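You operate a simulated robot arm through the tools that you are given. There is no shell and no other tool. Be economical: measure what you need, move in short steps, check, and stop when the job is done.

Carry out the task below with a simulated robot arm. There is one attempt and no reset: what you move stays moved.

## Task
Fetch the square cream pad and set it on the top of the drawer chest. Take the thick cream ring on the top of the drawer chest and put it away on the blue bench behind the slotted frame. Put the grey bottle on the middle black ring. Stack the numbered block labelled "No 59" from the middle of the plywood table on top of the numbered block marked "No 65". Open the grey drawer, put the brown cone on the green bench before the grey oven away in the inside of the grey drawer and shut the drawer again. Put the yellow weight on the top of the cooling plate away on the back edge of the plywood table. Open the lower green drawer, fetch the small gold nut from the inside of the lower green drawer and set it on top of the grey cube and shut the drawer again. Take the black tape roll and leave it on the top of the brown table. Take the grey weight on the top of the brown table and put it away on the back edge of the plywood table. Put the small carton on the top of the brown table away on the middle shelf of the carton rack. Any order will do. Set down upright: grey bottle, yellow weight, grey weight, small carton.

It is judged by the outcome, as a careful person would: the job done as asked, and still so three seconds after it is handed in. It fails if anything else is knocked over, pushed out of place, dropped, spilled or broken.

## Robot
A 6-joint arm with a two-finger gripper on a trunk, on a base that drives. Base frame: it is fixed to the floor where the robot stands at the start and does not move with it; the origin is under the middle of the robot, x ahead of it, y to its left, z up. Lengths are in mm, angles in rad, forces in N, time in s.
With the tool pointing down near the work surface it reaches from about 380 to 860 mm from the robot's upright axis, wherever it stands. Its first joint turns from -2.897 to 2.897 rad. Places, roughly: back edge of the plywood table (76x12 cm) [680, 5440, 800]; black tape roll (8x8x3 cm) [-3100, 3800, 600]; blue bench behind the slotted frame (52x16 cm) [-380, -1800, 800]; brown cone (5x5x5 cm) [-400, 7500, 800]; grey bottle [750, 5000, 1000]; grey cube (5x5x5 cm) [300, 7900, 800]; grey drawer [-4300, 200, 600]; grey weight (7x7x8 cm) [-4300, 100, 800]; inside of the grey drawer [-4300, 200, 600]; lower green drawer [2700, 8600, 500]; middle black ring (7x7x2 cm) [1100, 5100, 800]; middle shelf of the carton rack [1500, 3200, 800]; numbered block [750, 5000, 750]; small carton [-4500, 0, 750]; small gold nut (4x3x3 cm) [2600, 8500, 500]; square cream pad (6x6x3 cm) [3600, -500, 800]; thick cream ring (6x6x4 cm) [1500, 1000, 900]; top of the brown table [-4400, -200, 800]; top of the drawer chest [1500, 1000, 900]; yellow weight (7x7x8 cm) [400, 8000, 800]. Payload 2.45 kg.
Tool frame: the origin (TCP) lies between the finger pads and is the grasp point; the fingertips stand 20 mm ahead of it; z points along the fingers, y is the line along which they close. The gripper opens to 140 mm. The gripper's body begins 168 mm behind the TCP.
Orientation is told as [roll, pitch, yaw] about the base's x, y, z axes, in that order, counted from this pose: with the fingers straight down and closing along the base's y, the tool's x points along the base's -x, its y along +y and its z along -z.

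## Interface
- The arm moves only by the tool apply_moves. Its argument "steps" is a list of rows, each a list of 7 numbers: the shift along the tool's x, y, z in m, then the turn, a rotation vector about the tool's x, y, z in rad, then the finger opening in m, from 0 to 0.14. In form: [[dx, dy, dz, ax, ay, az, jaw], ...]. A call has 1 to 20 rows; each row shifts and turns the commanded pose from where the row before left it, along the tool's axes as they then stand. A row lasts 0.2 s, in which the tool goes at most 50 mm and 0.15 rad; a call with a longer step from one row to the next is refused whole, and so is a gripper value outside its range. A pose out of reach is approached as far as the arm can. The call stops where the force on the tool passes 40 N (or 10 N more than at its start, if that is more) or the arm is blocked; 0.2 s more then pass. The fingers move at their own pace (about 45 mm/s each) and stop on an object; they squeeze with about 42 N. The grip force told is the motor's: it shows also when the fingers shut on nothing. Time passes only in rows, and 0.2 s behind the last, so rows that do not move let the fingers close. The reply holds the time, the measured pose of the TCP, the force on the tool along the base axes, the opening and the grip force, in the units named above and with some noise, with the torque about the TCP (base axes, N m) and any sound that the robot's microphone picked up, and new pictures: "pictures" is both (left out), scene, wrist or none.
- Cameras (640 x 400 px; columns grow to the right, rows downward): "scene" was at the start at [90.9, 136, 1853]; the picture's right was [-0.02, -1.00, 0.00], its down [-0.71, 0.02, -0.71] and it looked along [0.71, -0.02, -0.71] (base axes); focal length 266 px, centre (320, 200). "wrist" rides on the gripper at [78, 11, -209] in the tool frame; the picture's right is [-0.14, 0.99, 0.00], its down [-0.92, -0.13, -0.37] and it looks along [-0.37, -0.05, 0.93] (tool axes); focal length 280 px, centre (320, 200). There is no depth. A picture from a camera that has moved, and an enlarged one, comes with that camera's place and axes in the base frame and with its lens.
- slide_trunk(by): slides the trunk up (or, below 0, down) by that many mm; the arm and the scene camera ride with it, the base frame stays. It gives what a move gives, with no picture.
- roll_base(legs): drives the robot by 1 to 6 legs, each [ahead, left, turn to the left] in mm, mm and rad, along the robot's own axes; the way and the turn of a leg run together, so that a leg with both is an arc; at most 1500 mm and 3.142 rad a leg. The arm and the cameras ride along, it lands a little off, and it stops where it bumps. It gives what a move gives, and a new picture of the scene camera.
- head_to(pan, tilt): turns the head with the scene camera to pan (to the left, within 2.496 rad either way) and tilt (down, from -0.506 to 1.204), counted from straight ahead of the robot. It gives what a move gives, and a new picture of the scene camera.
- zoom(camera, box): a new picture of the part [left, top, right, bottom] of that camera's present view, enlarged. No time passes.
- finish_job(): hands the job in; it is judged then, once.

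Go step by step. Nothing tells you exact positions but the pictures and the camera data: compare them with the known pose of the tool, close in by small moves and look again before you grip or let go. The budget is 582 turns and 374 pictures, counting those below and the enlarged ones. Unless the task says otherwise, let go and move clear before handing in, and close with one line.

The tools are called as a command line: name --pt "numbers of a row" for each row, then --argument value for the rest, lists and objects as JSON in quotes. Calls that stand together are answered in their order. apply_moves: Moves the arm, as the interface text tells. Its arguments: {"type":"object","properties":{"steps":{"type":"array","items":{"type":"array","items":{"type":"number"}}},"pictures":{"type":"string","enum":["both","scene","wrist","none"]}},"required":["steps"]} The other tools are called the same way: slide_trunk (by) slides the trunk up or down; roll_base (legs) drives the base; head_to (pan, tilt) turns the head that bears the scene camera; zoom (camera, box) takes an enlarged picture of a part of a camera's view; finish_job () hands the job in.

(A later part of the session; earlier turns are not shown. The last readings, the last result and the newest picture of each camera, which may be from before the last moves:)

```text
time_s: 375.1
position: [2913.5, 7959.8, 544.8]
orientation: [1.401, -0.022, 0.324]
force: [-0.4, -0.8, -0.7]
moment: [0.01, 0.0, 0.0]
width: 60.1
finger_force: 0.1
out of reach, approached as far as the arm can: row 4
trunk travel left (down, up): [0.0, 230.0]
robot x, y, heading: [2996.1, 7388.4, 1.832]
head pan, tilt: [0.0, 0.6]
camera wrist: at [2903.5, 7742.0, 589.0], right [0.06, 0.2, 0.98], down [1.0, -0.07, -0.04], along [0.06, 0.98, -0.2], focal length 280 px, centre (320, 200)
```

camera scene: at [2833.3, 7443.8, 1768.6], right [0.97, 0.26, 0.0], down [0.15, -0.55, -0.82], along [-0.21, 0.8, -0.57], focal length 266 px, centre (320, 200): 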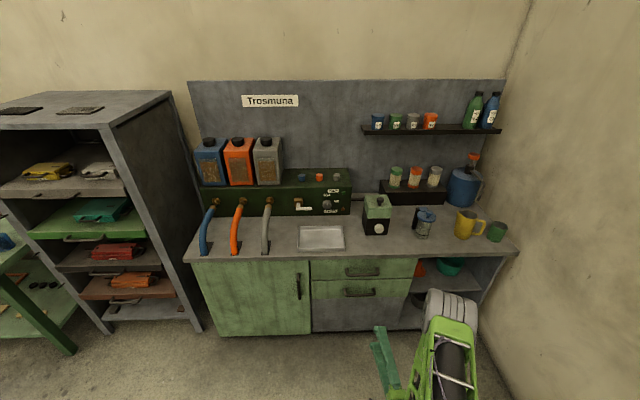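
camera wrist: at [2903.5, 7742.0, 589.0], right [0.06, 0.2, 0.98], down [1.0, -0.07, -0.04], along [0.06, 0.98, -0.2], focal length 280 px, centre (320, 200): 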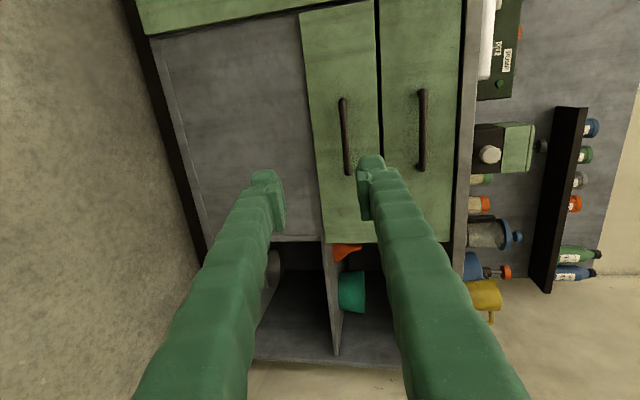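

roll_base --legs '[[370, 0, 0]]'

apply_moves --pt "0 -0.008 0.0 0 0 0 0.06" --pictures "wrist"

```text
time_s: 377.5
position: [2815.6, 8314.8, 543.4]
orientation: [1.399, -0.022, 0.327]
force: [0.1, 0.4, 0.5]
moment: [-0.02, -0.02, 0.01]
width: 60.1
finger_force: 0.1
trunk travel left (down, up): [0.0, 230.0]
robot x, y, heading: [2899.9, 7746.4, 1.841]
head pan, tilt: [0.0, 0.6]
camera scene: at [2737.1, 7798.5, 1768.7], right [0.96, 0.26, 0.0], down [0.15, -0.55, -0.83], along [-0.22, 0.8, -0.56], focal length 266 px, centre (320, 200)
```

scene: 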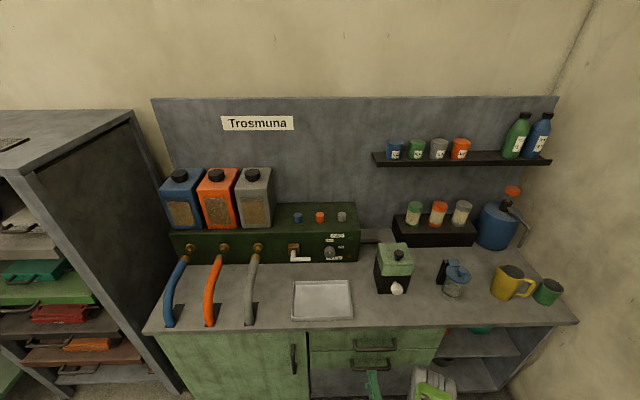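

```text
time_s: 377.9
position: [2816.1, 8315.9, 544.5]
orientation: [1.399, -0.022, 0.328]
force: [0.3, 0.1, -0.5]
moment: [-0.02, 0.01, -0.03]
width: 60.2
finger_force: 0.1
out of reach, approached as far as the arm can: row 1
trunk travel left (down, up): [0.0, 230.0]
robot x, y, heading: [2897.6, 7740.4, 1.836]
head pan, tilt: [0.0, 0.6]
camera wrist: at [2806.2, 8097.1, 589.5], right [0.06, 0.2, 0.98], down [1.0, -0.07, -0.04], along [0.06, 0.98, -0.2], focal length 280 px, centre (320, 200)
```

wrist: 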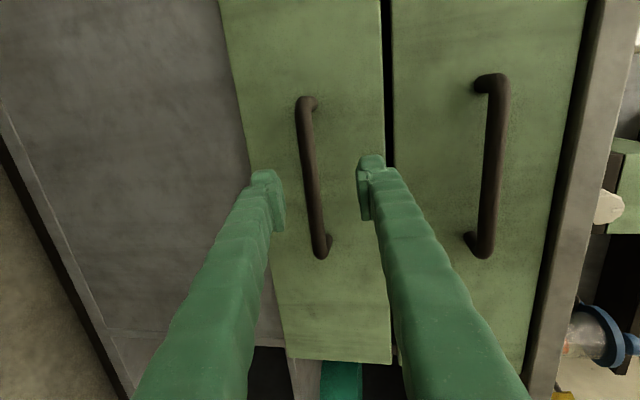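

apply_moves --pt "0 0 0.02 0 0 0 0.06" --pt "0 0 0.02 0 0 0 0.06" --pictures "wrist"

```text
time_s: 378.5
position: [2803.5, 8352.6, 537.3]
orientation: [1.398, -0.022, 0.329]
force: [-0.1, -0.7, 0.4]
moment: [0.01, 0.01, -0.02]
width: 60.1
finger_force: 0.1
trunk travel left (down, up): [0.0, 230.0]
robot x, y, heading: [2900.8, 7741.3, 1.836]
head pan, tilt: [0.0, 0.6]
camera wrist: at [2793.1, 8133.3, 582.3], right [0.06, 0.2, 0.98], down [1.0, -0.07, -0.04], along [0.06, 0.98, -0.2], focal length 280 px, centre (320, 200)
```

wrist: 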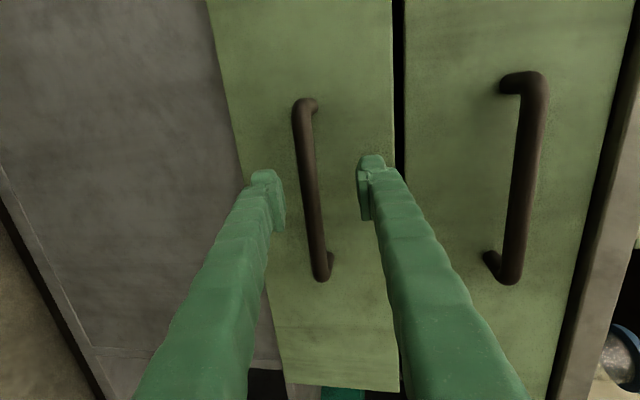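

apply_moves --pt "0 -0.005 0.006 0 0 0 0.06" --pt "0 0 0.006 0 0 0 0.06" --pt "0 0 0 0 0 0 0.02" --pt "0 0 0 0 0 0 0.0" --pt "0 0 0 0 0 0 0.0" --pt "0 0 0 0 0 0 0.0" --pictures "wrist"

```text
time_s: 379.9
position: [2800.5, 8362.3, 526.9]
orientation: [1.391, -0.02, 0.329]
force: [5.0, -0.5, -29.3]
moment: [-0.4, 0.57, -0.3]
width: 15.4
finger_force: 32.9
trunk travel left (down, up): [0.0, 230.0]
robot x, y, heading: [2900.5, 7745.0, 1.833]
head pan, tilt: [0.0, 0.6]
camera wrist: at [2790.7, 8143.1, 573.6], right [0.05, 0.21, 0.98], down [1.0, -0.07, -0.04], along [0.06, 0.98, -0.21], focal length 280 px, centre (320, 200)
```

wrist: 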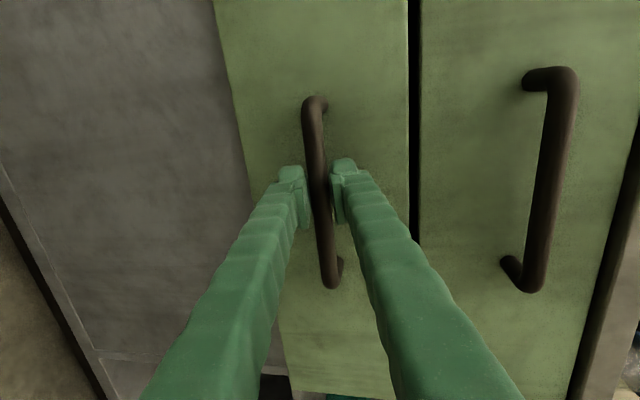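

roll_base --legs '[[-60, 0, 0]]'

roll_base --legs '[[-170, 0, 0]]'

```text
time_s: 380.9
position: [2816.1, 8311.5, 526.3]
orientation: [1.389, -0.018, 0.325]
force: [-1.3, 0.8, -0.3]
moment: [-0.28, 0.93, -0.28]
width: 14.9
finger_force: 41.1
trunk travel left (down, up): [0.0, 230.0]
robot x, y, heading: [2912.9, 7693.5, 1.838]
head pan, tilt: [0.0, 0.6]
stopped in leg 1: the force on the tool passed its limit at 41 N (the readings are from after the stop); the commanded pose is now the measured one
camera scene: at [2750.7, 7750.1, 1768.9], right [0.97, 0.26, 0.0], down [0.15, -0.55, -0.83], along [-0.22, 0.8, -0.56], focal length 266 px, centre (320, 200)
```

scene: 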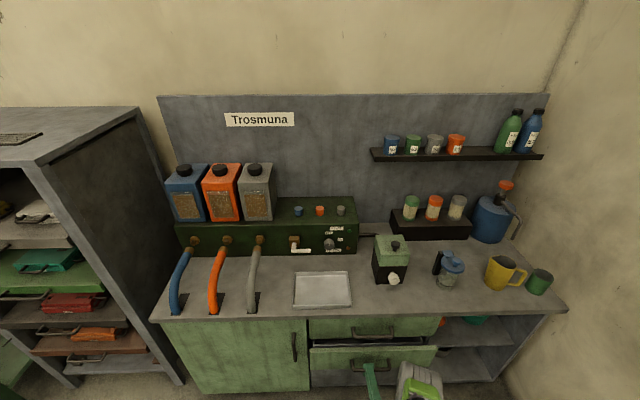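

```text
time_s: 382.4
position: [2863.0, 8148.4, 526.2]
orientation: [1.388, -0.022, 0.317]
force: [33.2, 9.6, -0.5]
moment: [-0.22, 0.87, -0.18]
width: 14.8
finger_force: 41.2
trunk travel left (down, up): [0.0, 230.0]
robot x, y, heading: [2956.4, 7525.6, 1.836]
head pan, tilt: [0.0, 0.6]
camera scene: at [2797.3, 7586.3, 1768.9], right [0.97, 0.26, 0.0], down [0.15, -0.55, -0.83], along [-0.22, 0.8, -0.56], focal length 266 px, centre (320, 200)
```

scene: 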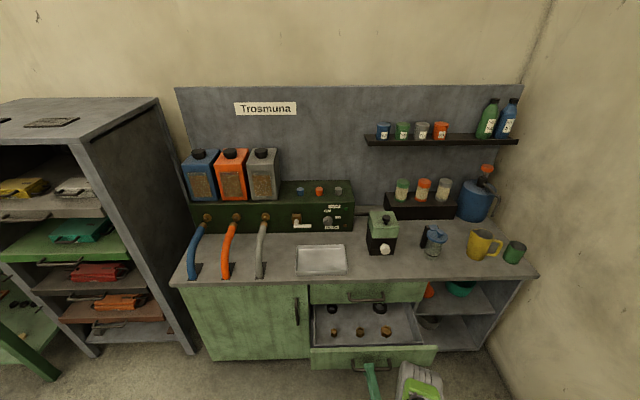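

apply_moves --pt "0 0 0 0 0 0 0.04" --pt "0 0 0 0 0 0 0.06" --pt "0 0 0 0 0 0 0.06" --pt "0 0 -0.03 0 0 0 0.06" --pt "0 0 -0.04 0 0 0 0.06" --pictures "none"

zoom --camera "scene" --box '[304, 290, 448, 380]'

```text
time_s: 383.6
position: [2884.4, 8087.5, 544.8]
orientation: [1.385, -0.021, 0.316]
force: [1.1, -0.1, 0.8]
moment: [-0.04, 0.01, 0.0]
width: 60.2
finger_force: 0.1
out of reach, approached as far as the arm can: row 5
trunk travel left (down, up): [0.0, 230.0]
robot x, y, heading: [2953.4, 7529.8, 1.835]
head pan, tilt: [0.0, 0.6]
```

```text
4.44 times, centred on (376, 335) of scene
camera zoom: at [2795.3, 7585.6, 1768.7], right [0.97, 0.26, 0.0], down [0.15, -0.55, -0.83], along [-0.22, 0.8, -0.56], focal length 1184 px, centre (71, -400)
```

zoom: 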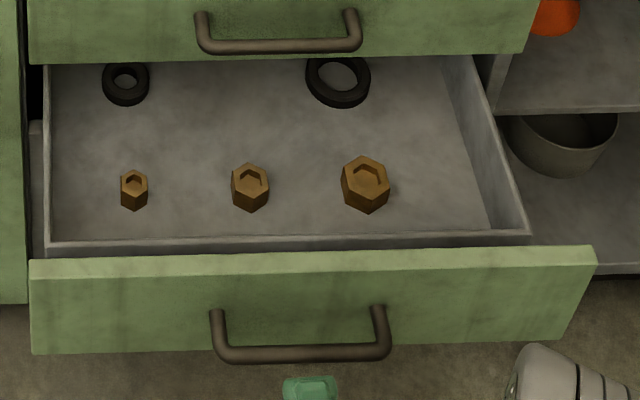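

Drawer is open; the small nut is the leftmost, about (2675, 8282). I raise the tool and turn it back down, keeping a slight forward tilt.

apply_moves --pt "0 0.048 -0.01 0 0 0 0.06" --pt "0 0.048 -0.01 0 0 0 0.06" --pt "0 0.048 -0.01 0 0 0 0.06" --pt "0 0.048 -0.01 0 0 0 0.06" --pt "0 0.048 -0.01 0 0 0 0.06" --pt "0 0.048 -0.01 0 0 0 0.06" --pt "0 0 0 0 0 -0.143 0.06" --pt "0 0 0 0 0 -0.143 0.06" --pt "0 0 0 0 0 -0.143 0.06" --pt "0 0 0 0 0 -0.143 0.06" --pt "0 0 0 0 0 -0.143 0.06" --pt "0 0 0 0 0 -0.143 0.06" --pt "0 0 0 0 0 -0.143 0.06" --pt "0 0 0 0 0 -0.143 0.06" --pt "0 0 0 0 0 -0.143 0.06" --pt "0 0 0 0 0 -0.143 0.06" --pt "0 0 0 0 0 -0.14 0.06" --pictures "none"

apply_moves --pt "0 0 0 0 0.143 0 0.06" --pt "0 0 0 0 0.143 0 0.06" --pt "0 0 0 0 0.143 0 0.06" --pt "0 0 0 0 0.143 0 0.06" --pt "0 0 0 0 0.143 0 0.06" --pt "0 0 0 0 0.143 0 0.06" --pt "0 0 0 0 0.143 0 0.06" --pt "0 0 0 0 0.143 0 0.06" --pictures "both"

```text
time_s: 387.1
position: [2839.8, 8112.6, 836.6]
orientation: [1.026, -1.208, 0.817]
force: [0.2, 0.4, 0.0]
moment: [0.01, 0.03, 0.01]
width: 60.2
finger_force: 0.0
out of reach, approached as far as the arm can: row 5, 14, 15, 16, 17
trunk travel left (down, up): [0.0, 230.0]
robot x, y, heading: [2957.1, 7530.0, 1.834]
head pan, tilt: [0.0, 0.6]
```

```text
time_s: 388.9
position: [2840.4, 8114.6, 836.6]
orientation: [0.318, -0.224, 1.736]
force: [0.9, -0.4, 0.5]
moment: [0.06, 0.04, -0.02]
width: 60.2
finger_force: 0.1
trunk travel left (down, up): [0.0, 230.0]
robot x, y, heading: [2958.7, 7532.0, 1.835]
head pan, tilt: [0.0, 0.6]
camera scene: at [2795.4, 7585.7, 1768.6], right [0.97, 0.26, 0.0], down [0.15, -0.55, -0.82], along [-0.22, 0.8, -0.57], focal length 266 px, centre (320, 200)
camera wrist: at [2913.5, 8004.7, 1016.3], right [-0.94, -0.09, 0.33], down [0.1, 0.86, 0.51], along [-0.33, 0.51, -0.8], focal length 280 px, centre (320, 200)
```

scene: 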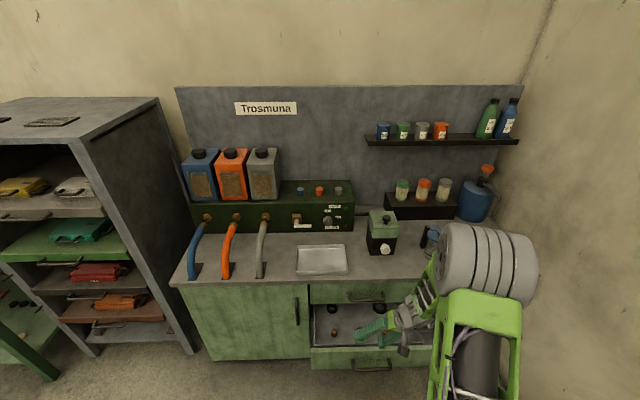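
wrist: 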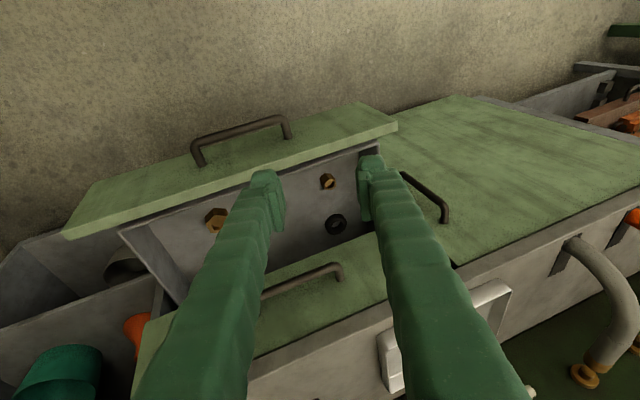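

apply_moves --pt "0 0 0 0.145 0 0 0.06" --pt "0 0 0 0.145 0 0 0.06" --pt "0 0 0 0.028 0 0 0.06" --pt "0 0 0 0 0 -0.09 0.06" --pictures "wrist"

```text
time_s: 389.9
position: [2838.3, 8114.7, 835.1]
orientation: [-0.021, -0.222, 1.832]
force: [0.1, -0.6, 0.6]
moment: [0.02, 0.0, 0.0]
width: 59.8
finger_force: 0.1
trunk travel left (down, up): [0.0, 230.0]
robot x, y, heading: [2955.4, 7531.5, 1.833]
head pan, tilt: [0.0, 0.6]
camera wrist: at [2855.9, 7992.0, 1022.9], right [-0.99, -0.12, 0.01], down [-0.1, 0.82, 0.56], along [-0.08, 0.56, -0.83], focal length 280 px, centre (320, 200)
```

wrist: 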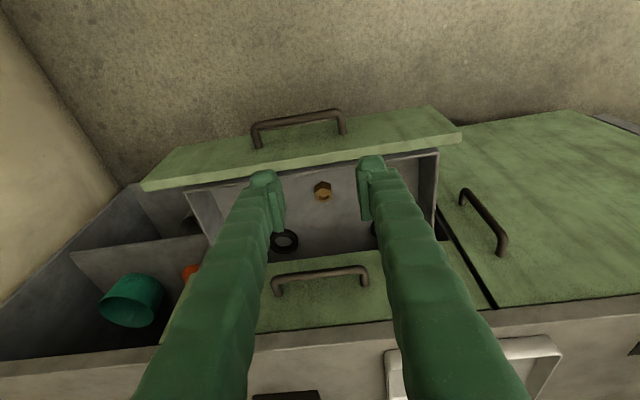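

apply_moves --pt "-0.0176 0.0191 0.0356 0 0 0 0.06" --pt "-0.0176 0.0191 0.0356 0 0 0 0.06" --pt "-0.0176 0.0191 0.0356 0 0 0 0.06" --pt "-0.0176 0.0191 0.0356 0 0 0 0.06" --pt "-0.0176 0.0191 0.0356 0 0 0 0.06" --pt "-0.0176 0.0191 0.0356 0 0 0 0.06" --pictures "both"

```text
time_s: 391.4
position: [2693.7, 8230.6, 645.5]
orientation: [-0.02, -0.221, 1.831]
force: [-0.3, 0.0, 0.3]
moment: [0.04, 0.02, -0.02]
width: 60.1
finger_force: 0.1
trunk travel left (down, up): [0.0, 230.0]
robot x, y, heading: [2959.8, 7531.1, 1.833]
head pan, tilt: [0.0, 0.6]
camera scene: at [2795.3, 7585.7, 1768.6], right [0.97, 0.26, 0.0], down [0.15, -0.55, -0.82], along [-0.22, 0.8, -0.57], focal length 266 px, centre (320, 200)
camera wrist: at [2710.7, 8109.4, 834.2], right [-0.99, -0.12, 0.01], down [-0.09, 0.82, 0.56], along [-0.08, 0.56, -0.83], focal length 280 px, centre (320, 200)
```

scene: 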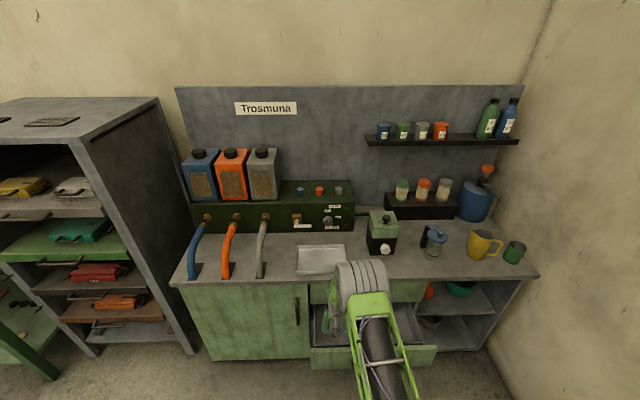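
wrist: 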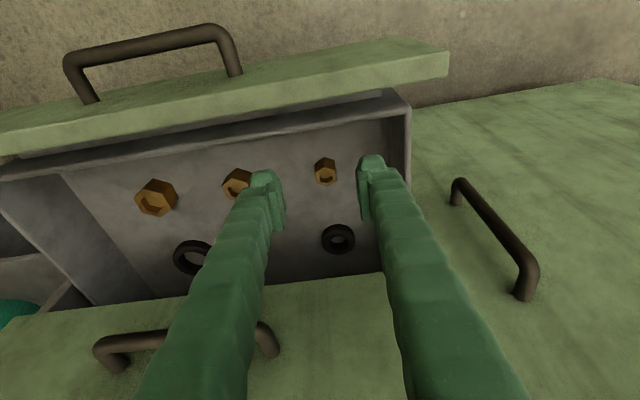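

apply_moves --pt "-0.012 0.001 0.032 0 0 0 0.06" --pt "-0.012 0.001 0.032 0 0 0 0.06" --pt "-0.012 0.001 0.031 0 0 0 0.06" --pictures "wrist"

```text
time_s: 392.1
position: [2679.0, 8284.2, 563.1]
orientation: [-0.021, -0.219, 1.833]
force: [0.0, 0.0, -0.5]
moment: [0.01, -0.01, -0.01]
width: 59.9
finger_force: 0.0
trunk travel left (down, up): [0.0, 230.0]
robot x, y, heading: [2956.4, 7529.0, 1.83]
head pan, tilt: [0.0, 0.6]
camera wrist: at [2695.1, 8162.3, 750.2], right [-0.99, -0.12, 0.01], down [-0.1, 0.82, 0.56], along [-0.08, 0.56, -0.83], focal length 280 px, centre (320, 200)
```

wrist: 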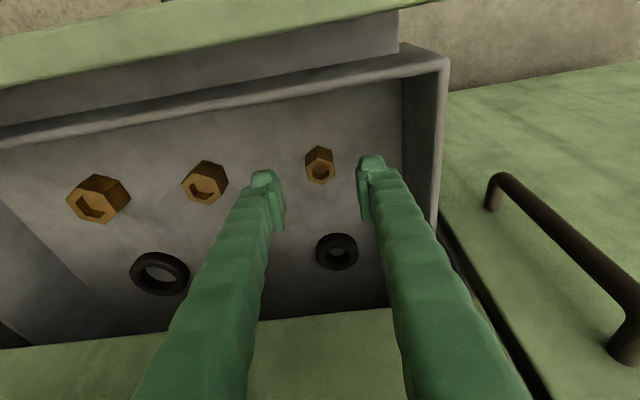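

apply_moves --pt "0.003 0 0.03 0 0 0 0.06" --pt "0 0 0.015 0 0 0 0.06" --pt "0 0 0.008 0 0 0 0.06" --pt "0 0 0.004 0 0 0 0.06" --pt "0 0 0.004 0 0 0 0.06" --pt "0 0 0.004 0 0 0 0.06" --pictures "wrist"

```text
time_s: 393.6
position: [2677.1, 8295.1, 498.3]
orientation: [-0.022, -0.22, 1.833]
force: [0.2, 0.0, -0.5]
moment: [0.06, -0.04, -0.01]
width: 60.3
finger_force: 0.1
trunk travel left (down, up): [0.0, 230.0]
robot x, y, heading: [2955.7, 7528.6, 1.833]
head pan, tilt: [0.0, 0.6]
camera wrist: at [2694.3, 8173.1, 685.7], right [-0.99, -0.12, 0.01], down [-0.1, 0.82, 0.56], along [-0.08, 0.56, -0.83], focal length 280 px, centre (320, 200)
```

wrist: 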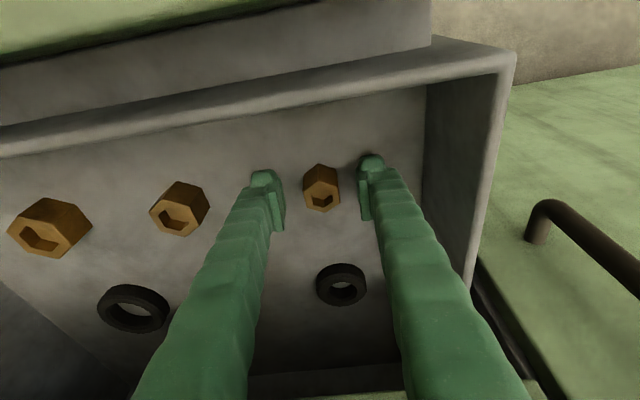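

apply_moves --pt "0 0 0.004 0 0 0 0.06" --pt "0 0 0.004 0 0 0 0.06" --pt "0 0 0.004 0 0 0 0.06" --pt "0 0 0.004 0 0 0 0.06" --pictures "none"

```text
time_s: 394.6
position: [2675.7, 8298.8, 484.6]
orientation: [-0.022, -0.222, 1.832]
force: [0.9, 0.1, 6.7]
moment: [-0.14, 0.24, 0.04]
width: 60.3
finger_force: 0.1
trunk travel left (down, up): [0.0, 230.0]
robot x, y, heading: [2957.1, 7531.7, 1.837]
head pan, tilt: [0.0, 0.6]
```

apply_moves --pt "0 0 -0.004 0 0 0 0.05" --pt "0 0 0 0 0 0 0.03" --pt "0 0 0 0 0 0 0.01" --pt "0 0 0 0 0 0 0.01" --pt "0 0 0 0 0 0 0.01" --pictures "wrist"

```text
time_s: 395.8
position: [2677.2, 8297.1, 487.7]
orientation: [-0.021, -0.222, 1.834]
force: [0.2, -0.5, -0.6]
moment: [-0.01, 0.0, 0.02]
width: 31.8
finger_force: 41.9
trunk travel left (down, up): [0.0, 230.0]
robot x, y, heading: [2957.4, 7530.5, 1.832]
head pan, tilt: [0.0, 0.6]
camera wrist: at [2692.9, 8176.5, 674.9], right [-0.99, -0.12, 0.01], down [-0.1, 0.82, 0.56], along [-0.08, 0.56, -0.83], focal length 280 px, centre (320, 200)
```

wrist: 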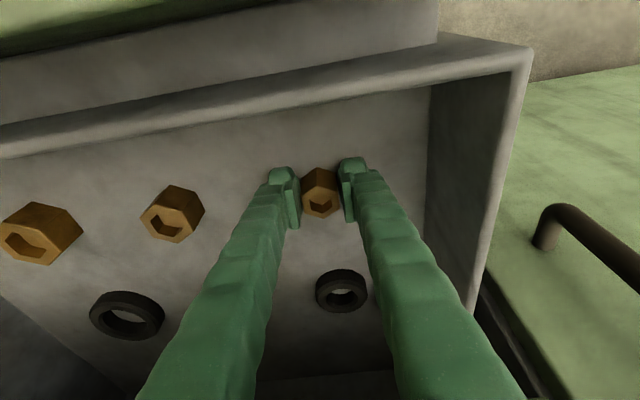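

apply_moves --pt "0 0 -0.02 0 0 0 0.01" --pt "0 0 -0.045 0 0 0 0.01" --pt "0 0 -0.045 0 0 0 0.01" --pt "0 0 -0.045 0 0 0 0.01" --pt "0 0 -0.045 0 0 0 0.01" --pt "0 0 -0.045 0 0 0 0.01" --pt "0 0 -0.045 0 0 0 0.01" --pt "0 0 -0.045 0 0 0 0.01" --pictures "none"

slide_trunk --by 130

roll_base --legs '[[-500, 0, 0]]'

head_to --pan 1.2 --tilt 0.6

```text
time_s: 397.6
position: [2690.7, 8225.6, 813.5]
orientation: [-0.022, -0.219, 1.833]
force: [-0.1, -0.3, -0.4]
moment: [0.04, 0.01, 0.01]
width: 31.4
finger_force: 42.1
trunk travel left (down, up): [0.0, 230.0]
robot x, y, heading: [2955.2, 7528.7, 1.836]
head pan, tilt: [0.0, 0.6]
```

```text
time_s: 399.1
position: [2690.5, 8225.9, 943.6]
orientation: [-0.022, -0.221, 1.833]
force: [-0.6, 0.5, -0.3]
moment: [0.0, -0.02, 0.01]
width: 31.4
finger_force: 42.1
trunk travel left (down, up): [-130.0, 100.0]
robot x, y, heading: [2950.9, 7531.4, 1.834]
head pan, tilt: [0.0, 0.6]
```

```text
time_s: 402.1
position: [2822.7, 7742.5, 943.6]
orientation: [-0.021, -0.22, 1.83]
force: [-0.6, -0.6, -0.4]
moment: [0.04, 0.0, 0.0]
width: 31.4
finger_force: 41.9
trunk travel left (down, up): [-130.0, 100.0]
robot x, y, heading: [3087.0, 7042.0, 1.83]
head pan, tilt: [0.0, 0.6]
camera scene: at [2926.1, 7100.9, 1898.7], right [0.97, 0.26, 0.0], down [0.15, -0.55, -0.83], along [-0.21, 0.8, -0.56], focal length 266 px, centre (320, 200)
```

scene: 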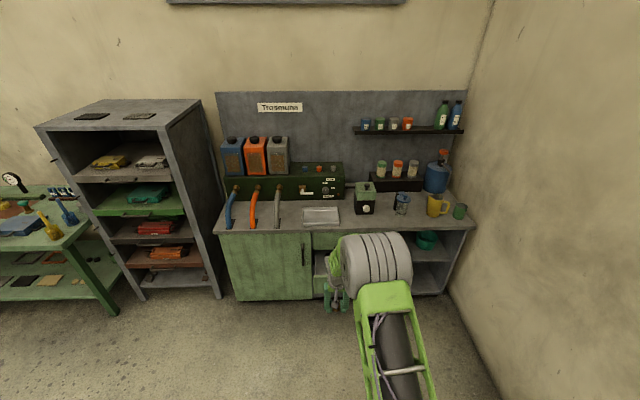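

```text
time_s: 403.5
position: [2822.6, 7741.7, 943.3]
orientation: [-0.022, -0.219, 1.83]
force: [0.3, 0.0, -0.3]
moment: [0.0, 0.02, 0.01]
width: 31.3
finger_force: 41.9
trunk travel left (down, up): [-130.0, 100.0]
robot x, y, heading: [3088.0, 7042.9, 1.829]
head pan, tilt: [1.201, 0.6]
camera scene: at [2860.9, 7025.8, 1898.7], right [0.11, 0.99, 0.0], down [0.56, -0.06, -0.83], along [-0.82, 0.09, -0.56], focal length 266 px, centre (320, 200)
```

scene: 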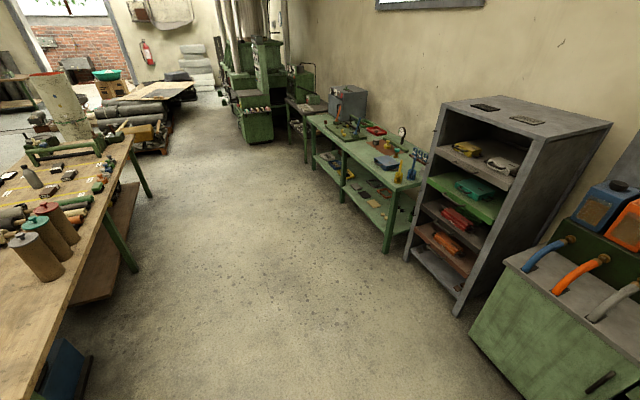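

roll_base --legs '[[0, 0, 1.49], [1200, 0, 0], [1230, 0, 0], [0, 0, -1.49]]'

head_to --pan 0.15 --tilt 0.65

```text
time_s: 405.4
position: [2548.1, 7562.8, 943.1]
orientation: [-0.021, -0.22, 2.267]
force: [-0.7, 0.9, -0.4]
moment: [0.01, 0.03, 0.01]
width: 31.4
finger_force: 42.0
trunk travel left (down, up): [-130.0, 100.0]
robot x, y, heading: [3084.7, 7040.5, 2.274]
head pan, tilt: [1.201, 0.6]
stopped in leg 1: the robot was blocked; the commanded pose is now the measured one
camera scene: at [2886.6, 6929.2, 1898.8], right [-0.32, 0.95, 0.0], down [0.53, 0.18, -0.83], along [-0.78, -0.27, -0.56], focal length 266 px, centre (320, 200)
```

scene: 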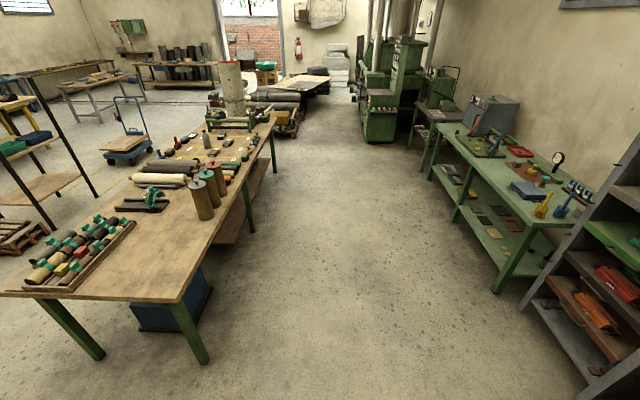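

```text
time_s: 406.7
position: [2548.8, 7561.2, 942.7]
orientation: [-0.021, -0.221, 2.268]
force: [-0.2, 0.8, -0.9]
moment: [0.0, -0.01, -0.02]
width: 31.4
finger_force: 42.2
trunk travel left (down, up): [-130.0, 100.0]
robot x, y, heading: [3086.3, 7038.8, 2.274]
head pan, tilt: [0.15, 0.649]
camera scene: at [2904.3, 7014.5, 1894.4], right [0.66, 0.75, 0.0], down [0.45, -0.4, -0.8], along [-0.6, 0.53, -0.6], focal length 266 px, centre (320, 200)
```

scene: 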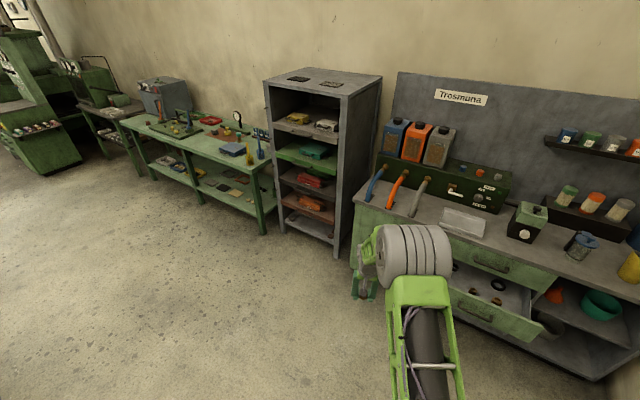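

head_to --pan -1.7 --tilt 1.1

head_to --pan 2.4 --tilt 1.0

```text
time_s: 408.6
position: [2549.0, 7561.3, 944.3]
orientation: [-0.021, -0.22, 2.268]
force: [-0.3, -0.4, -0.4]
moment: [-0.02, -0.01, 0.0]
width: 31.1
finger_force: 41.9
trunk travel left (down, up): [-130.0, 100.0]
robot x, y, heading: [3079.8, 7042.3, 2.274]
head pan, tilt: [-1.7, 1.1]
camera scene: at [3022.8, 6991.5, 1860.1], right [0.54, -0.84, 0.0], down [-0.75, -0.48, -0.45], along [0.38, 0.25, -0.89], focal length 266 px, centre (320, 200)
```

scene: 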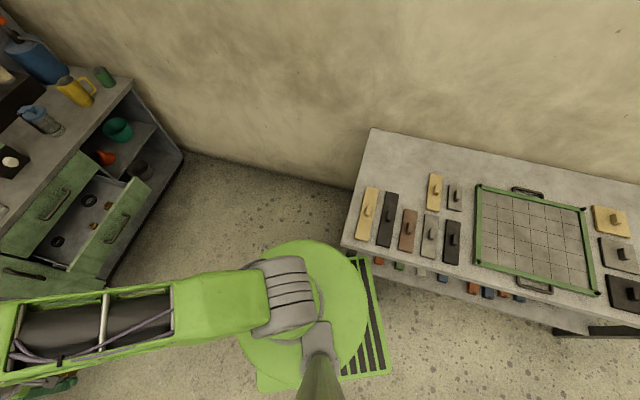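

```text
time_s: 411.9
position: [2549.0, 7560.6, 943.7]
orientation: [-0.021, -0.221, 2.267]
force: [-0.9, 0.2, -1.1]
moment: [0.02, 0.02, 0.02]
width: 31.2
finger_force: 41.9
trunk travel left (down, up): [-130.0, 100.0]
robot x, y, heading: [3082.7, 7039.6, 2.277]
head pan, tilt: [2.4, 1.0]
camera scene: at [2966.7, 6887.7, 1866.7], right [-1.0, 0.04, 0.0], down [0.04, 0.84, -0.54], along [-0.02, -0.54, -0.84], focal length 266 px, centre (320, 200)
```

scene: 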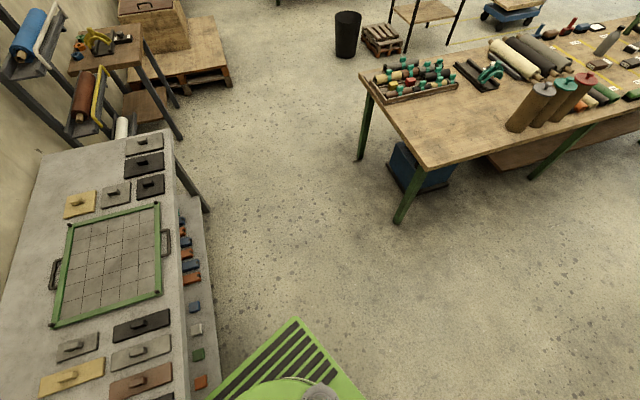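

I bumped the grey table on the east side with my rear corner; nothing there looks disturbed. I'll move clear of it and then continue to the green bench.

roll_base --legs '[[60, 300, 0], [0, 0, 1.044], [1060, 0, 0], [1060, 0, 0], [0, 0, -1.49]]'

head_to --pan 0.1 --tilt 0.65

```text
time_s: 431.3
position: [491.5, 7268.4, 943.1]
orientation: [-0.022, -0.219, 1.824]
force: [1.4, 0.5, -0.4]
moment: [0.03, -0.02, -0.01]
width: 30.6
finger_force: 41.7
trunk travel left (down, up): [-130.0, 100.0]
robot x, y, heading: [750.3, 6569.7, 1.825]
head pan, tilt: [2.4, 1.0]
camera scene: at [581.0, 6480.1, 1866.7], right [-0.88, 0.47, 0.0], down [0.39, 0.74, -0.54], along [-0.25, -0.48, -0.84], focal length 266 px, centre (320, 200)
```

scene: 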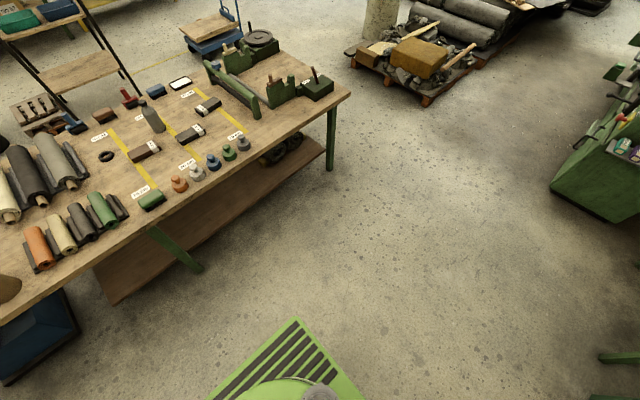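

```text
time_s: 433.4
position: [492.2, 7269.4, 942.8]
orientation: [-0.02, -0.22, 1.826]
force: [-0.5, 0.8, -0.6]
moment: [0.02, -0.01, 0.03]
width: 30.1
finger_force: 41.7
trunk travel left (down, up): [-130.0, 100.0]
robot x, y, heading: [751.7, 6570.8, 1.828]
head pan, tilt: [0.099, 0.649]
camera scene: at [583.1, 6623.0, 1894.4], right [0.94, 0.35, 0.0], down [0.21, -0.57, -0.8], along [-0.28, 0.75, -0.6], focal length 266 px, centre (320, 200)
```

scene: 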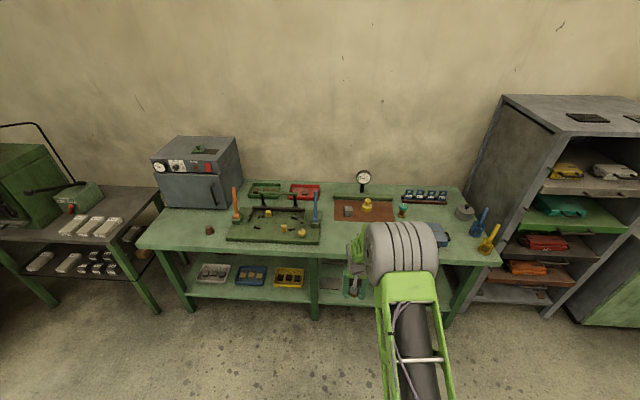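

zoom --camera "scene" --box '[180, 160, 468, 340]'

zoom --camera "scene" --box '[310, 160, 406, 220]'

```text
2.22 times, centred on (324, 250) of scene
camera zoom: at [583.1, 6623.0, 1894.4], right [0.94, 0.35, 0.0], down [0.21, -0.57, -0.8], along [-0.28, 0.75, -0.6], focal length 592 px, centre (311, 89)
```

zoom: 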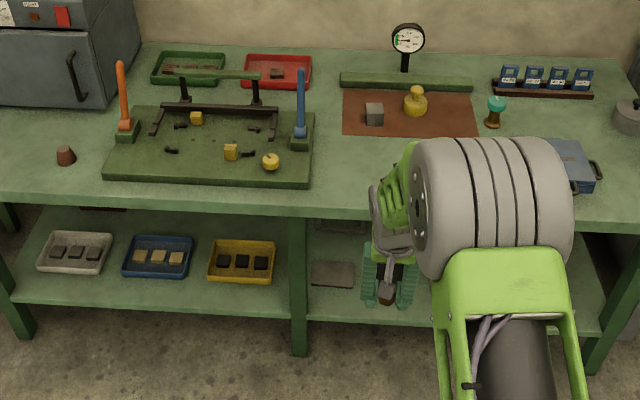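

```text
6.67 times, centred on (358, 190) of scene
camera zoom: at [583.1, 6623.0, 1894.4], right [0.94, 0.35, 0.0], down [0.21, -0.57, -0.8], along [-0.28, 0.75, -0.6], focal length 1776 px, centre (67, 267)
```

zoom: 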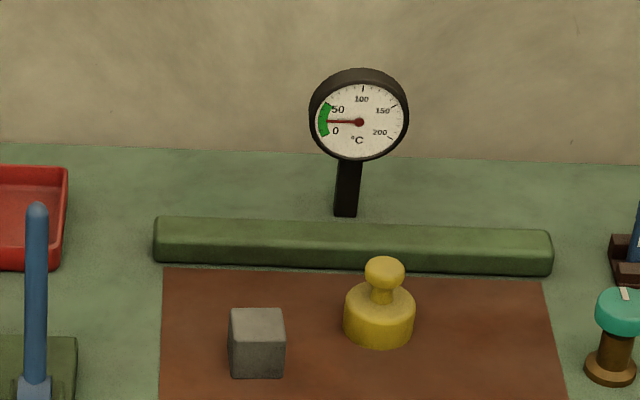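

The grey cube and yellow weight stand on the brown cooling plate. I approach the cube with the nut.

apply_moves --pt "0.0324 0 -0.035 0 0 0 0.01" --pictures "none"

roll_base --legs '[[670, 30, 0]]'

apply_moves --pt "0 0 0 0 0 0 0.01" --pictures "wrist"

```text
time_s: 433.8
position: [502.0, 7228.8, 971.8]
orientation: [-0.021, -0.223, 1.822]
force: [0.6, -0.5, 0.3]
moment: [0.05, 0.0, -0.03]
width: 30.1
finger_force: 42.2
trunk travel left (down, up): [-130.0, 100.0]
robot x, y, heading: [751.9, 6567.1, 1.828]
head pan, tilt: [0.099, 0.649]
```

```text
time_s: 437.5
position: [306.2, 7877.4, 971.0]
orientation: [-0.022, -0.22, 1.819]
force: [-0.6, 1.0, -0.9]
moment: [-0.03, -0.04, 0.04]
width: 29.2
finger_force: 42.1
trunk travel left (down, up): [-130.0, 100.0]
robot x, y, heading: [552.9, 7215.2, 1.823]
head pan, tilt: [0.099, 0.649]
camera scene: at [385.2, 7269.7, 1894.3], right [0.94, 0.34, 0.0], down [0.21, -0.57, -0.8], along [-0.27, 0.75, -0.6], focal length 266 px, centre (320, 200)
```

scene: 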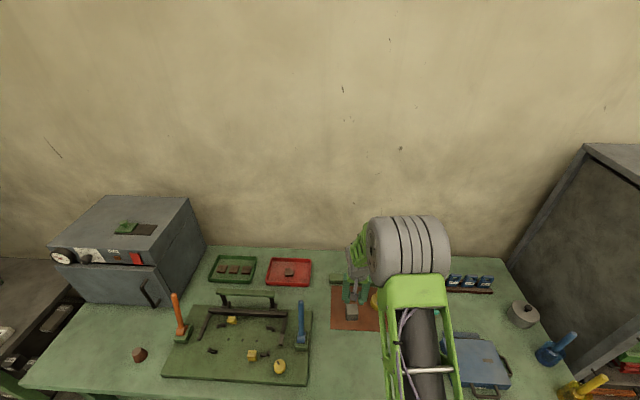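

```text
time_s: 437.9
position: [305.7, 7877.1, 970.8]
orientation: [-0.021, -0.22, 1.818]
force: [0.0, 0.5, 0.0]
moment: [0.02, -0.01, -0.02]
width: 29.7
finger_force: 42.2
trunk travel left (down, up): [-130.0, 100.0]
robot x, y, heading: [555.2, 7214.9, 1.819]
head pan, tilt: [0.099, 0.649]
camera wrist: at [320.8, 7755.5, 1158.0], right [-0.99, -0.11, 0.01], down [-0.08, 0.82, 0.56], along [-0.07, 0.56, -0.83], focal length 280 px, centre (320, 200)
```

wrist: 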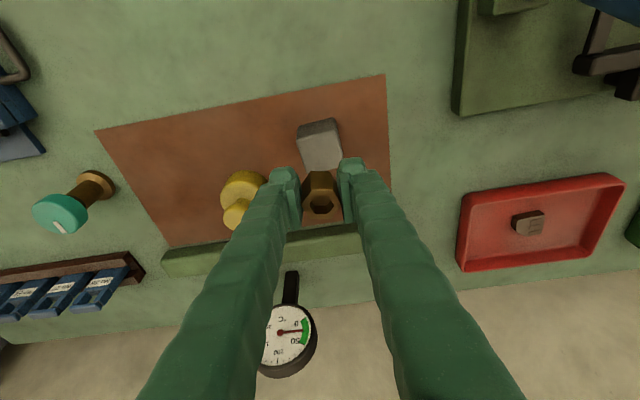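

apply_moves --pt "0.002 0.002 0.04 0 0 0 0.01" --pt "0.002 0 0.025 0 0 0 0.01" --pictures "both"

zoom --camera "wrist" --box '[240, 110, 400, 210]'

```text
time_s: 438.5
position: [300.2, 7887.0, 907.7]
orientation: [-0.021, -0.22, 1.818]
force: [-0.6, 0.7, -0.4]
moment: [-0.02, -0.04, 0.02]
width: 29.4
finger_force: 41.4
trunk travel left (down, up): [-130.0, 100.0]
robot x, y, heading: [550.7, 7214.4, 1.824]
head pan, tilt: [0.099, 0.649]
camera scene: at [385.2, 7269.5, 1894.4], right [0.94, 0.34, 0.0], down [0.21, -0.57, -0.8], along [-0.27, 0.75, -0.6], focal length 266 px, centre (320, 200)
camera wrist: at [315.2, 7765.7, 1094.0], right [-0.99, -0.11, 0.01], down [-0.08, 0.82, 0.56], along [-0.07, 0.56, -0.83], focal length 280 px, centre (320, 200)
```

scene: 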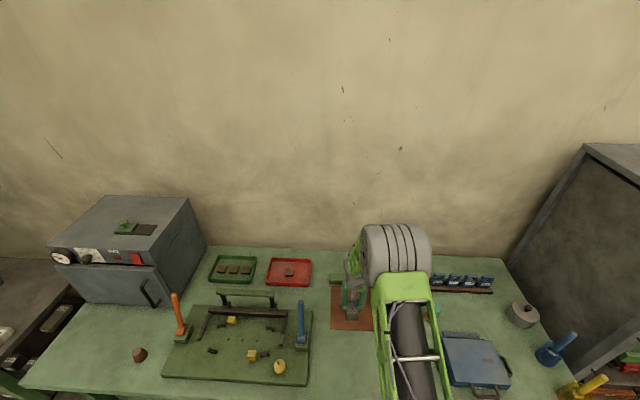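
wrist: 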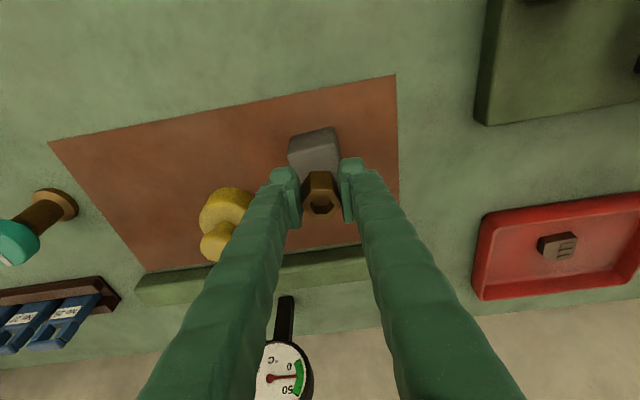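

```text
4.00 times, centred on (320, 160) of wrist
camera zoom: at [315.2, 7765.7, 1094.0], right [-0.99, -0.11, 0.01], down [-0.08, 0.82, 0.56], along [-0.07, 0.56, -0.83], focal length 1122 px, centre (320, 360)
```

zoom: 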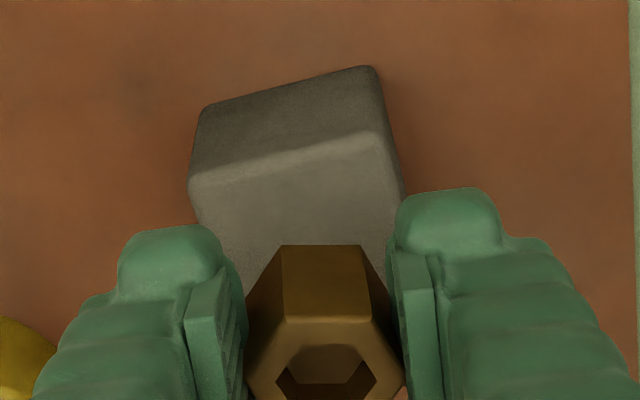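

apply_moves --pt "-0.001 -0.004 0.01 0 0 0 0.01" --pt "0.001 0 0.004 0 0 0 0.01" --pt "0.001 0 0.003 0 0 0 0.01" --pt "0.001 0 0.003 0 0 0 0.01" --pt "0.001 0 0.003 0 0 0 0.01" --pictures "none"

zoom --camera "wrist" --box '[240, 110, 400, 210]'

```text
time_s: 439.7
position: [306.4, 7889.2, 884.6]
orientation: [-0.021, -0.22, 1.818]
force: [-0.4, -0.3, 0.1]
moment: [0.0, 0.01, -0.01]
width: 27.7
finger_force: 41.3
trunk travel left (down, up): [-130.0, 100.0]
robot x, y, heading: [555.7, 7212.9, 1.821]
head pan, tilt: [0.099, 0.649]
```

```text
4.00 times, centred on (320, 160) of wrist
camera zoom: at [321.3, 7768.7, 1071.0], right [-0.99, -0.11, 0.01], down [-0.08, 0.82, 0.56], along [-0.07, 0.56, -0.83], focal length 1122 px, centre (320, 360)
```

zoom: 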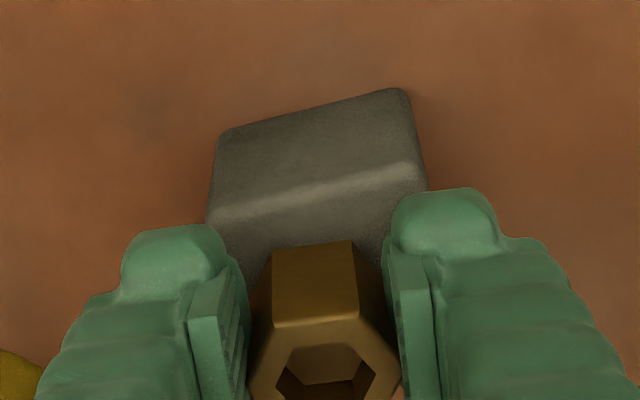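

apply_moves --pt "0.0005 0 0.003 0 0 0 0.01" --pt "0.0005 0 0.003 0 0 0 0.01" --pt "0.0005 0 0.003 0 0 0 0.01" --pt "0.0005 0 0.003 0 0 0 0.01" --pt "0.0005 0 0.003 0 0 0 0.01" --pt "0.0005 0 0.003 0 0 0 0.01" --pictures "none"

zoom --camera "wrist" --box '[240, 110, 400, 210]'

```text
time_s: 441.1
position: [307.5, 7890.5, 872.1]
orientation: [-0.02, -0.226, 1.817]
force: [3.9, -10.6, 21.8]
moment: [-0.16, 0.17, 0.06]
width: 27.4
finger_force: 42.0
trunk travel left (down, up): [-130.0, 100.0]
robot x, y, heading: [555.2, 7216.4, 1.825]
head pan, tilt: [0.099, 0.649]
stopped in row 6: the force on the tool passed its limit at 47 N (the readings are from after the stop); the commanded pose is now the measured one
```

```text
4.00 times, centred on (320, 160) of wrist
camera zoom: at [322.1, 7769.0, 1058.6], right [-0.99, -0.11, 0.01], down [-0.08, 0.82, 0.57], along [-0.07, 0.56, -0.82], focal length 1122 px, centre (320, 360)
```

zoom: 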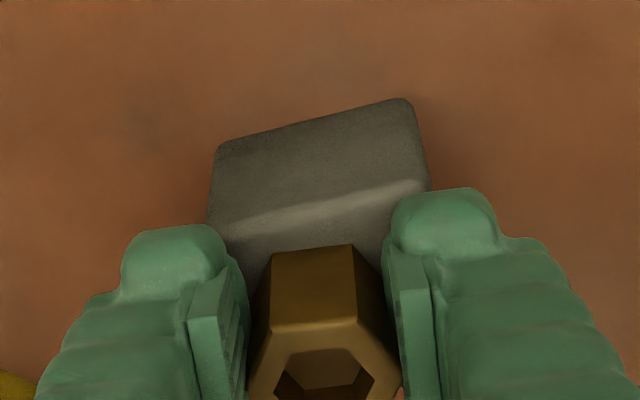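

apply_moves --pt "0 0 -0.001 0 0 0 0.03" --pt "0 0 0 0 0 0 0.04" --pt "0 0 0 0 0 0 0.05" --pt "0 0 0 0 0 0 0.05" --pt "0 0 -0.02 0 0 0 0.05" --pt "0 0 -0.045 0 0 0 0.05" --pt "0 0 -0.045 0 0 0 0.05" --pictures "wrist"

```text
time_s: 442.7
position: [311.4, 7867.0, 976.8]
orientation: [-0.02, -0.226, 1.819]
force: [0.8, -0.7, -0.2]
moment: [0.0, -0.01, 0.01]
width: 50.0
finger_force: 0.0
trunk travel left (down, up): [-130.0, 100.0]
robot x, y, heading: [550.0, 7211.7, 1.821]
head pan, tilt: [0.099, 0.649]
camera wrist: at [326.2, 7744.4, 1163.6], right [-0.99, -0.11, 0.01], down [-0.08, 0.82, 0.57], along [-0.07, 0.56, -0.82], focal length 280 px, centre (320, 200)
```

wrist: 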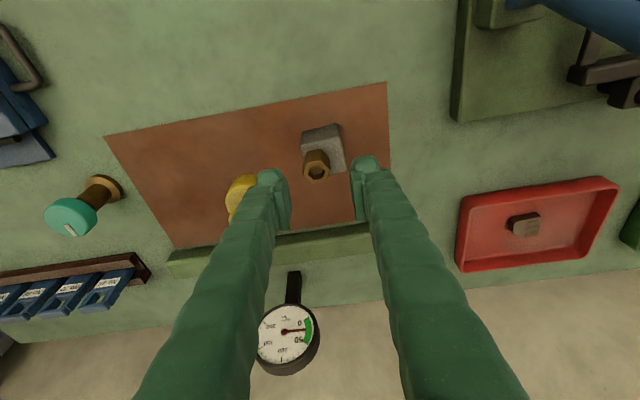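

Nut sits on the cube. Next the yellow weight on the same plate: untilt the tool and look.

apply_moves --pt "0 0 0 -0.02 0.113 0 0.1" --pt "0 -0.045 0 0 0.113 0 0.1" --pt "-0.01 -0.045 0 0 0 0 0.11" --pictures "wrist"

```text
time_s: 443.5
position: [397.2, 7899.4, 978.1]
orientation: [0.001, 0.001, 1.817]
force: [0.3, 0.3, 0.0]
moment: [-0.05, 0.0, -0.02]
width: 109.7
finger_force: 0.0
trunk travel left (down, up): [-130.0, 100.0]
robot x, y, heading: [556.3, 7213.3, 1.825]
head pan, tilt: [0.099, 0.649]
camera wrist: at [404.7, 7822.0, 1188.4], right [-0.99, -0.11, 0.0], down [-0.1, 0.93, 0.37], along [-0.04, 0.36, -0.93], focal length 280 px, centre (320, 200)
```

wrist: 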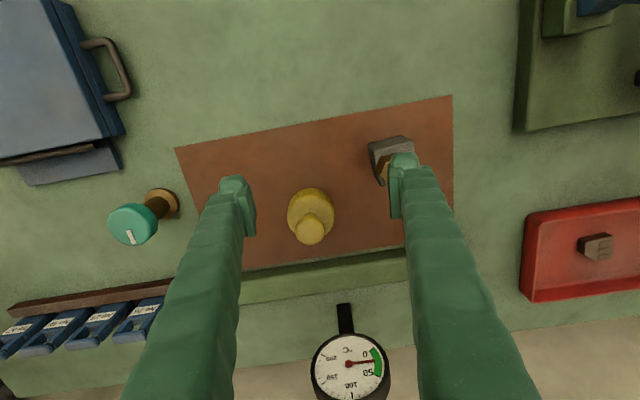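

apply_moves --pt "-0.035 -0.024 0 0 0 0 0.11" --pt "-0.04 0 0.02 0 0 0 0.11" --pt "0 0 0.04 0 0 0 0.11" --pictures "wrist"

```text
time_s: 444.3
position: [401.8, 7982.3, 916.6]
orientation: [0.0, 0.002, 1.817]
force: [-1.4, -0.3, 0.4]
moment: [-0.04, -0.03, 0.03]
width: 109.9
finger_force: 0.0
trunk travel left (down, up): [-130.0, 100.0]
robot x, y, heading: [553.7, 7210.0, 1.819]
head pan, tilt: [0.099, 0.649]
camera wrist: at [409.4, 7903.8, 1126.6], right [-0.99, -0.11, 0.0], down [-0.1, 0.92, 0.37], along [-0.04, 0.37, -0.93], focal length 280 px, centre (320, 200)
```

wrist: 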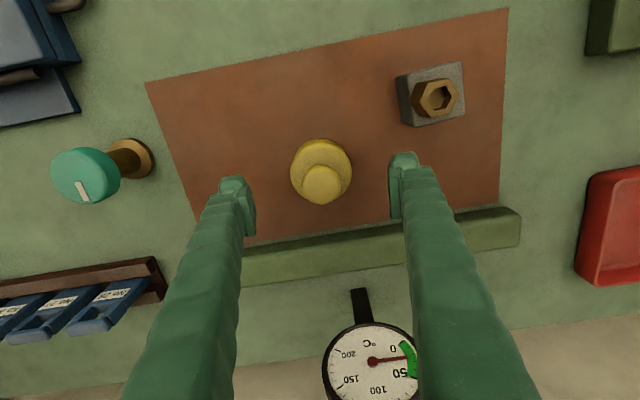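

apply_moves --pt "0 0 0.04 0 0 0 0.11" --pt "0 0 0.025 0 0 0 0.11" --pt "0 0 0.005 0 0 0 0.11" --pt "0 0 0.005 0 0 0 0.11" --pictures "wrist"

```text
time_s: 445.3
position: [400.9, 7979.6, 840.7]
orientation: [0.0, -0.002, 1.818]
force: [-0.9, -1.0, -0.8]
moment: [0.0, 0.03, 0.0]
width: 110.2
finger_force: 0.1
trunk travel left (down, up): [-130.0, 100.0]
robot x, y, heading: [554.5, 7217.9, 1.824]
head pan, tilt: [0.099, 0.649]
camera wrist: at [408.8, 7901.6, 1051.2], right [-0.99, -0.11, 0.0], down [-0.1, 0.92, 0.37], along [-0.04, 0.37, -0.93], focal length 280 px, centre (320, 200)
```

wrist: 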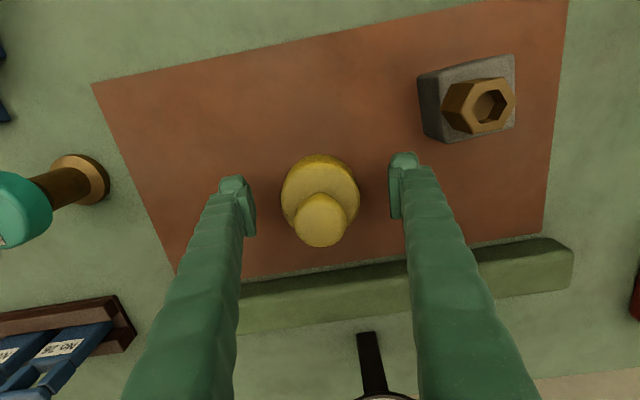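

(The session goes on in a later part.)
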